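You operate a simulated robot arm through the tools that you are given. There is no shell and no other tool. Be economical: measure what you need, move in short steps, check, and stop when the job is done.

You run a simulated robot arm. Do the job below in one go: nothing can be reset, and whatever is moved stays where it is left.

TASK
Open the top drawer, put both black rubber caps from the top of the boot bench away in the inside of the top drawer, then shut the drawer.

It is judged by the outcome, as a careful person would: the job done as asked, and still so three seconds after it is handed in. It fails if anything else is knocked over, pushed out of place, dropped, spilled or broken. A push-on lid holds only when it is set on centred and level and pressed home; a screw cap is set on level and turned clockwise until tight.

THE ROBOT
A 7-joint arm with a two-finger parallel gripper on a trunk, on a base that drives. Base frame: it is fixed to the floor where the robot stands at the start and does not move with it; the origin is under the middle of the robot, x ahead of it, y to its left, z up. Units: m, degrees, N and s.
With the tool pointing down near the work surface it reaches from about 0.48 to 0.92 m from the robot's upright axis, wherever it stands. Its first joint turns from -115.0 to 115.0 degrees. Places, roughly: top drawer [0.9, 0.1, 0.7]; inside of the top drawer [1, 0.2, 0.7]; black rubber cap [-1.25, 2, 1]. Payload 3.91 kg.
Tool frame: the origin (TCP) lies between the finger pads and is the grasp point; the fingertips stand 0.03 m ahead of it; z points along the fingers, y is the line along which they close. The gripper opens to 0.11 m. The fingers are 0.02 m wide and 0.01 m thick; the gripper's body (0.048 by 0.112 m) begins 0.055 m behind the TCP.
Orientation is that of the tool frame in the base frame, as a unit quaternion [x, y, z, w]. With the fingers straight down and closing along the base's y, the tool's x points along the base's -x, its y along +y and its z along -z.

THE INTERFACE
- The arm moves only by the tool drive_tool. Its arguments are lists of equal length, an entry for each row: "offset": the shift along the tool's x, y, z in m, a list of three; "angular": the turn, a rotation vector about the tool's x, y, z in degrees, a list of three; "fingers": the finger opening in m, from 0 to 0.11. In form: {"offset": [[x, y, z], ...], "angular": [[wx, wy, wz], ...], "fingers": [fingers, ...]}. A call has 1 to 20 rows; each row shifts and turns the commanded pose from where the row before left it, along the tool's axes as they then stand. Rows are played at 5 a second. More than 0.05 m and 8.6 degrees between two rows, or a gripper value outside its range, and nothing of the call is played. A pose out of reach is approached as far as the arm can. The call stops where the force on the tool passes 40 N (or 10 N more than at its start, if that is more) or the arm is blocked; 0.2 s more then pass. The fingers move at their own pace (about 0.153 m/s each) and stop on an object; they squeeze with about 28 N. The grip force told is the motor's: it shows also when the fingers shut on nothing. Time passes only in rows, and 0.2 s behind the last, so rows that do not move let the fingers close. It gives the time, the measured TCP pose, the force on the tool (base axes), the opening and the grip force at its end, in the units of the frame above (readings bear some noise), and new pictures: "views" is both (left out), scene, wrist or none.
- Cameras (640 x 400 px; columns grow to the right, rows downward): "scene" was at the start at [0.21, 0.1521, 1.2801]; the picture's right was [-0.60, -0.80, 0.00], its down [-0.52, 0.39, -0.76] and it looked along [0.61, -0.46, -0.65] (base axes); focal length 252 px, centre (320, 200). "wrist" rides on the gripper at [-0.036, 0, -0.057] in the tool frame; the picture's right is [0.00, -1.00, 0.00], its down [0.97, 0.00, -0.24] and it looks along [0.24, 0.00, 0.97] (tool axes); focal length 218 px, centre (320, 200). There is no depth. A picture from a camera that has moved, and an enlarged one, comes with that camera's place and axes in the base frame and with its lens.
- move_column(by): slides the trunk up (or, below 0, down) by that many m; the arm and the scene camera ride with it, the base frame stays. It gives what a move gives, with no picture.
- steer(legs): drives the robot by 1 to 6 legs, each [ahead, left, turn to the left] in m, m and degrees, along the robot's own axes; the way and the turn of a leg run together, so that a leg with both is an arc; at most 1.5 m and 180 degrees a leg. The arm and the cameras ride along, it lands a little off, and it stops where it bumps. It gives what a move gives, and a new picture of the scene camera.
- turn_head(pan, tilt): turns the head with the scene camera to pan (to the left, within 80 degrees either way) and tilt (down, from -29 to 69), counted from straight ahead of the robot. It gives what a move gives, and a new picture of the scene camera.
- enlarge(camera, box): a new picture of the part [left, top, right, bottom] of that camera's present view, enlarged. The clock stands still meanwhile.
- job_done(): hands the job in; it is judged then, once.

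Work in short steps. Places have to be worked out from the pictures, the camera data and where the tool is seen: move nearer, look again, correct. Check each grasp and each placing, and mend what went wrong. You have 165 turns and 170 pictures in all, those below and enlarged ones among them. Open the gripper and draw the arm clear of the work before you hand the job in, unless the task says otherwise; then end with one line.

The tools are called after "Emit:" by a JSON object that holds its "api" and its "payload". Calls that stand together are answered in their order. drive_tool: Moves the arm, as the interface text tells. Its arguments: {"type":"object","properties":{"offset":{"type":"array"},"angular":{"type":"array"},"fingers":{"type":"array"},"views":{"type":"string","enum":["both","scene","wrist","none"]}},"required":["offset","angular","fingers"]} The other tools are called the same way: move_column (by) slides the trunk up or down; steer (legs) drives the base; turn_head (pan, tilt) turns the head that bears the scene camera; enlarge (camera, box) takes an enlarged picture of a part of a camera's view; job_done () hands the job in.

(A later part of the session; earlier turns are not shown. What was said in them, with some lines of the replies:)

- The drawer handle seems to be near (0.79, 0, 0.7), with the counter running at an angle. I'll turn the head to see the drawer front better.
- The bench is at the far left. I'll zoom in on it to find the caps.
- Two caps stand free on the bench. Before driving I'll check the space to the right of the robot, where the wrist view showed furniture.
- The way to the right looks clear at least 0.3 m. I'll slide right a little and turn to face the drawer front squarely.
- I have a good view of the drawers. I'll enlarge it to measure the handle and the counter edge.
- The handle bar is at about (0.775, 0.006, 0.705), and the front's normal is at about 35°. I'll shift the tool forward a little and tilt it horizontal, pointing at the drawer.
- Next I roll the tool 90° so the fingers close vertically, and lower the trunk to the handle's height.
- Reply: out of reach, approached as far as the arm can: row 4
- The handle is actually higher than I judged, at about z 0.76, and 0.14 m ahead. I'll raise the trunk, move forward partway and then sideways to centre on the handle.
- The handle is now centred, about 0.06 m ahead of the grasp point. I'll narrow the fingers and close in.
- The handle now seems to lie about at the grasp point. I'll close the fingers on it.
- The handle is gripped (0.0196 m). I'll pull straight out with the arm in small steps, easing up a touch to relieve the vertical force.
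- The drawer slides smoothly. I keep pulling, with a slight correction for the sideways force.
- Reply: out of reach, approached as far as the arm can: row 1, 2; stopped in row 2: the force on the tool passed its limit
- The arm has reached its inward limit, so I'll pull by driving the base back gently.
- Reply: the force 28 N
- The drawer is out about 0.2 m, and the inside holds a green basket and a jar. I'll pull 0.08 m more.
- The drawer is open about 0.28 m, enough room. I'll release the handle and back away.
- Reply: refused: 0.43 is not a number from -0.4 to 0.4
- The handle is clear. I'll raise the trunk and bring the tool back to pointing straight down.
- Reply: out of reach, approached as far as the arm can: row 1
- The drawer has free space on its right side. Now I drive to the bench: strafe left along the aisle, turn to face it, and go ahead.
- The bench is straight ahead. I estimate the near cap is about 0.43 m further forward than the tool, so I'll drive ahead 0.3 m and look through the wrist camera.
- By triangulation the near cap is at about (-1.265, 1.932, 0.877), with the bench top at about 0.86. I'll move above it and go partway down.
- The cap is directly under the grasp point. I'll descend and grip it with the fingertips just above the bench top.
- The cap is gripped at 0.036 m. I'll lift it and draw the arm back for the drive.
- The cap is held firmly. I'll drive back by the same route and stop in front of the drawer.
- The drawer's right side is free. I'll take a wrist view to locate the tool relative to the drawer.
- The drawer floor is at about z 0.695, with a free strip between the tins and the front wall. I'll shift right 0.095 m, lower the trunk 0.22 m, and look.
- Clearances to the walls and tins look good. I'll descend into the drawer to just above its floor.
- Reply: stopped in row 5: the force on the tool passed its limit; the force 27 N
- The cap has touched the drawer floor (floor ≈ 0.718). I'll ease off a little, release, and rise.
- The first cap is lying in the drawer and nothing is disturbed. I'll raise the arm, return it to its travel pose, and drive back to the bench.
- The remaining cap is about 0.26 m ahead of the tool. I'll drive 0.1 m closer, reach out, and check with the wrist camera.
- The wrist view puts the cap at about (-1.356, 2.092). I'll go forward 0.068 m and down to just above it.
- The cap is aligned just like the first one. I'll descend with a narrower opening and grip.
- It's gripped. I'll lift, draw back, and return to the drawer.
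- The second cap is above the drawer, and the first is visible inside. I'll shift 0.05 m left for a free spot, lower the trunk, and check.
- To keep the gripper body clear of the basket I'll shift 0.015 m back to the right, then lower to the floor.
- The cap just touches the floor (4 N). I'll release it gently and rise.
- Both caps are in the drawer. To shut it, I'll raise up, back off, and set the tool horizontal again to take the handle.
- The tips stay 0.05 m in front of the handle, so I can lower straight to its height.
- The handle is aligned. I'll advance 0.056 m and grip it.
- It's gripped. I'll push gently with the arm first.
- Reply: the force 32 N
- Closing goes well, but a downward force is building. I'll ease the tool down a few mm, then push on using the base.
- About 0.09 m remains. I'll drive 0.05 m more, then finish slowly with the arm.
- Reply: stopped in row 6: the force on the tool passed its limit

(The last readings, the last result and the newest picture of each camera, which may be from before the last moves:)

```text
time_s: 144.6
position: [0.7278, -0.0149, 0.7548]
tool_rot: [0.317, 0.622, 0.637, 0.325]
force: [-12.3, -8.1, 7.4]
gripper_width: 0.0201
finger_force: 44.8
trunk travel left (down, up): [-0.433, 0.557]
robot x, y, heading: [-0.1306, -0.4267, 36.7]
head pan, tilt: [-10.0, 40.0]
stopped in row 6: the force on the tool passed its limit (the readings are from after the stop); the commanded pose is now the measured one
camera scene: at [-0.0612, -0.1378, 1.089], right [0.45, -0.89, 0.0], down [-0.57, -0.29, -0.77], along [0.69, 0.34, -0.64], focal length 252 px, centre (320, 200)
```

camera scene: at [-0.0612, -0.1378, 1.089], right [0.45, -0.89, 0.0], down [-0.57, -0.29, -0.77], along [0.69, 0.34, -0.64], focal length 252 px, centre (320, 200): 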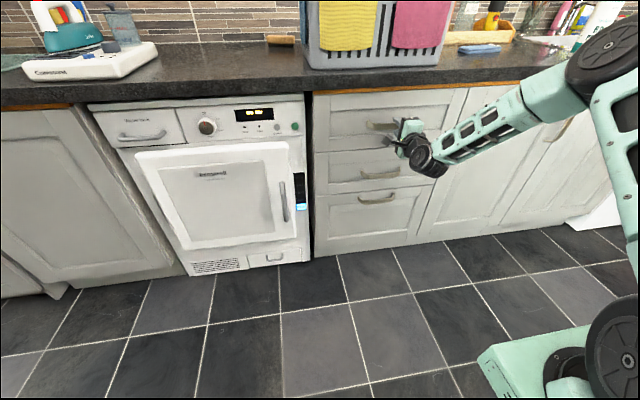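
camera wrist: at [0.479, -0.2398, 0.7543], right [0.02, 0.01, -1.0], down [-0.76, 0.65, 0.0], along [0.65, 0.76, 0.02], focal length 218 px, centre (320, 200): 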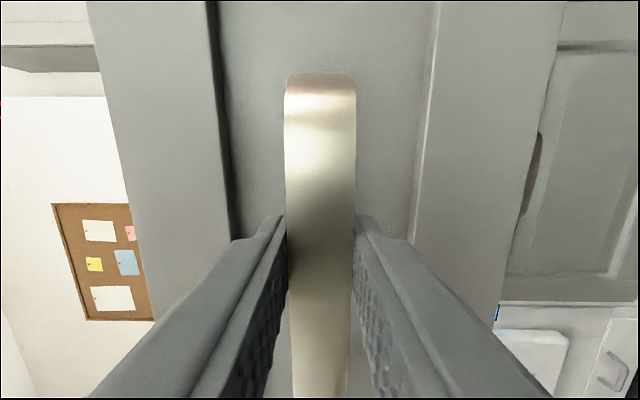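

The push met the stop at the original closed position. I'll release, back away, and inspect.

Emit:
{"api": "drive_tool", "payload": {"offset": [[0, 0, 0], [0, 0, 0], [0, 0, -0.03], [0, 0, -0.04], [0, 0, -0.04]], "angular": [[0, 0, 0], [0, 0, 0], [0, 0, 0], [0, 0, 0], [0, 0, 0]], "fingers": [0.06, 0.06, 0.06, 0.06, 0.06], "views": "wrist"}}

Emit:
{"api": "steer", "payload": {"legs": [[-0.1, 0, 0]]}}

Emit:
{"api": "enlarge", "payload": {"camera": "scene", "box": [280, 60, 520, 210]}}

```text
time_s: 145.8
position: [0.639, -0.0794, 0.7519]
tool_rot: [0.318, 0.623, 0.637, 0.325]
force: [-0.9, 0.4, -1.3]
gripper_width: 0.0598
finger_force: 0.0
trunk travel left (down, up): [-0.433, 0.557]
robot x, y, heading: [-0.1289, -0.4197, 36.8]
head pan, tilt: [-10.0, 40.0]
camera wrist: at [0.6147, -0.1431, 0.7499], right [0.02, 0.01, -1.0], down [-0.76, 0.65, -0.01], along [0.65, 0.76, 0.02], focal length 218 px, centre (320, 200)
```

wrist: 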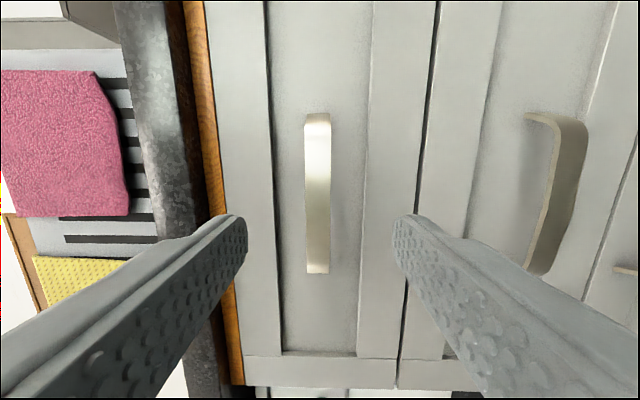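

```text
time_s: 146.9
position: [0.5587, -0.1386, 0.7521]
tool_rot: [0.318, 0.622, 0.637, 0.326]
force: [0.5, -0.3, -0.5]
gripper_width: 0.06
finger_force: 0.1
trunk travel left (down, up): [-0.433, 0.557]
robot x, y, heading: [-0.2075, -0.4835, 36.6]
head pan, tilt: [-10.0, 40.0]
camera scene: at [-0.1402, -0.1966, 1.0886], right [0.45, -0.89, 0.0], down [-0.57, -0.29, -0.77], along [0.68, 0.34, -0.64], focal length 252 px, centre (320, 200)
```

scene: 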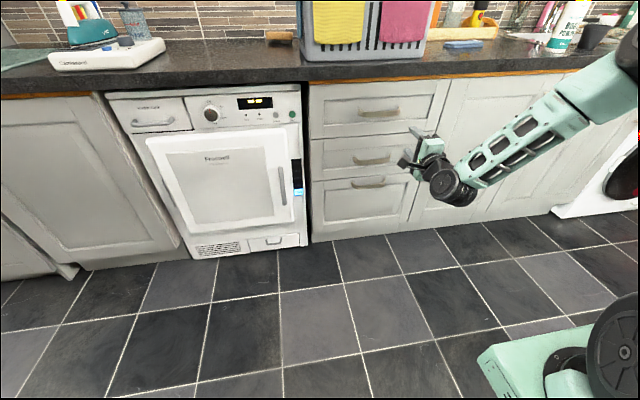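

```text
2.67 times, centred on (400, 135) of scene
camera zoom: at [-0.1402, -0.1966, 1.0886], right [0.45, -0.89, 0.0], down [-0.57, -0.29, -0.77], along [0.68, 0.34, -0.64], focal length 672 px, centre (107, 373)
```

zoom: 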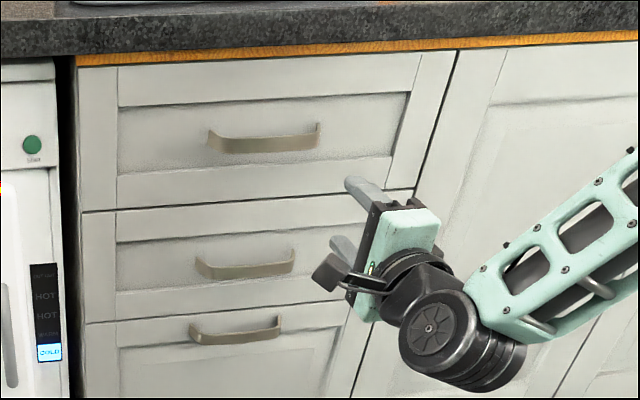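

The drawer front is flush with its neighbours, the gripper is open, and the arm stands clear, so I'm handing in.

Emit:
{"api": "job_done", "payload": {}}

```text
The job is handed in.
```

Both black rubber caps are in the top drawer, the drawer is shut flush with the other fronts, and I saw nothing else disturbed.
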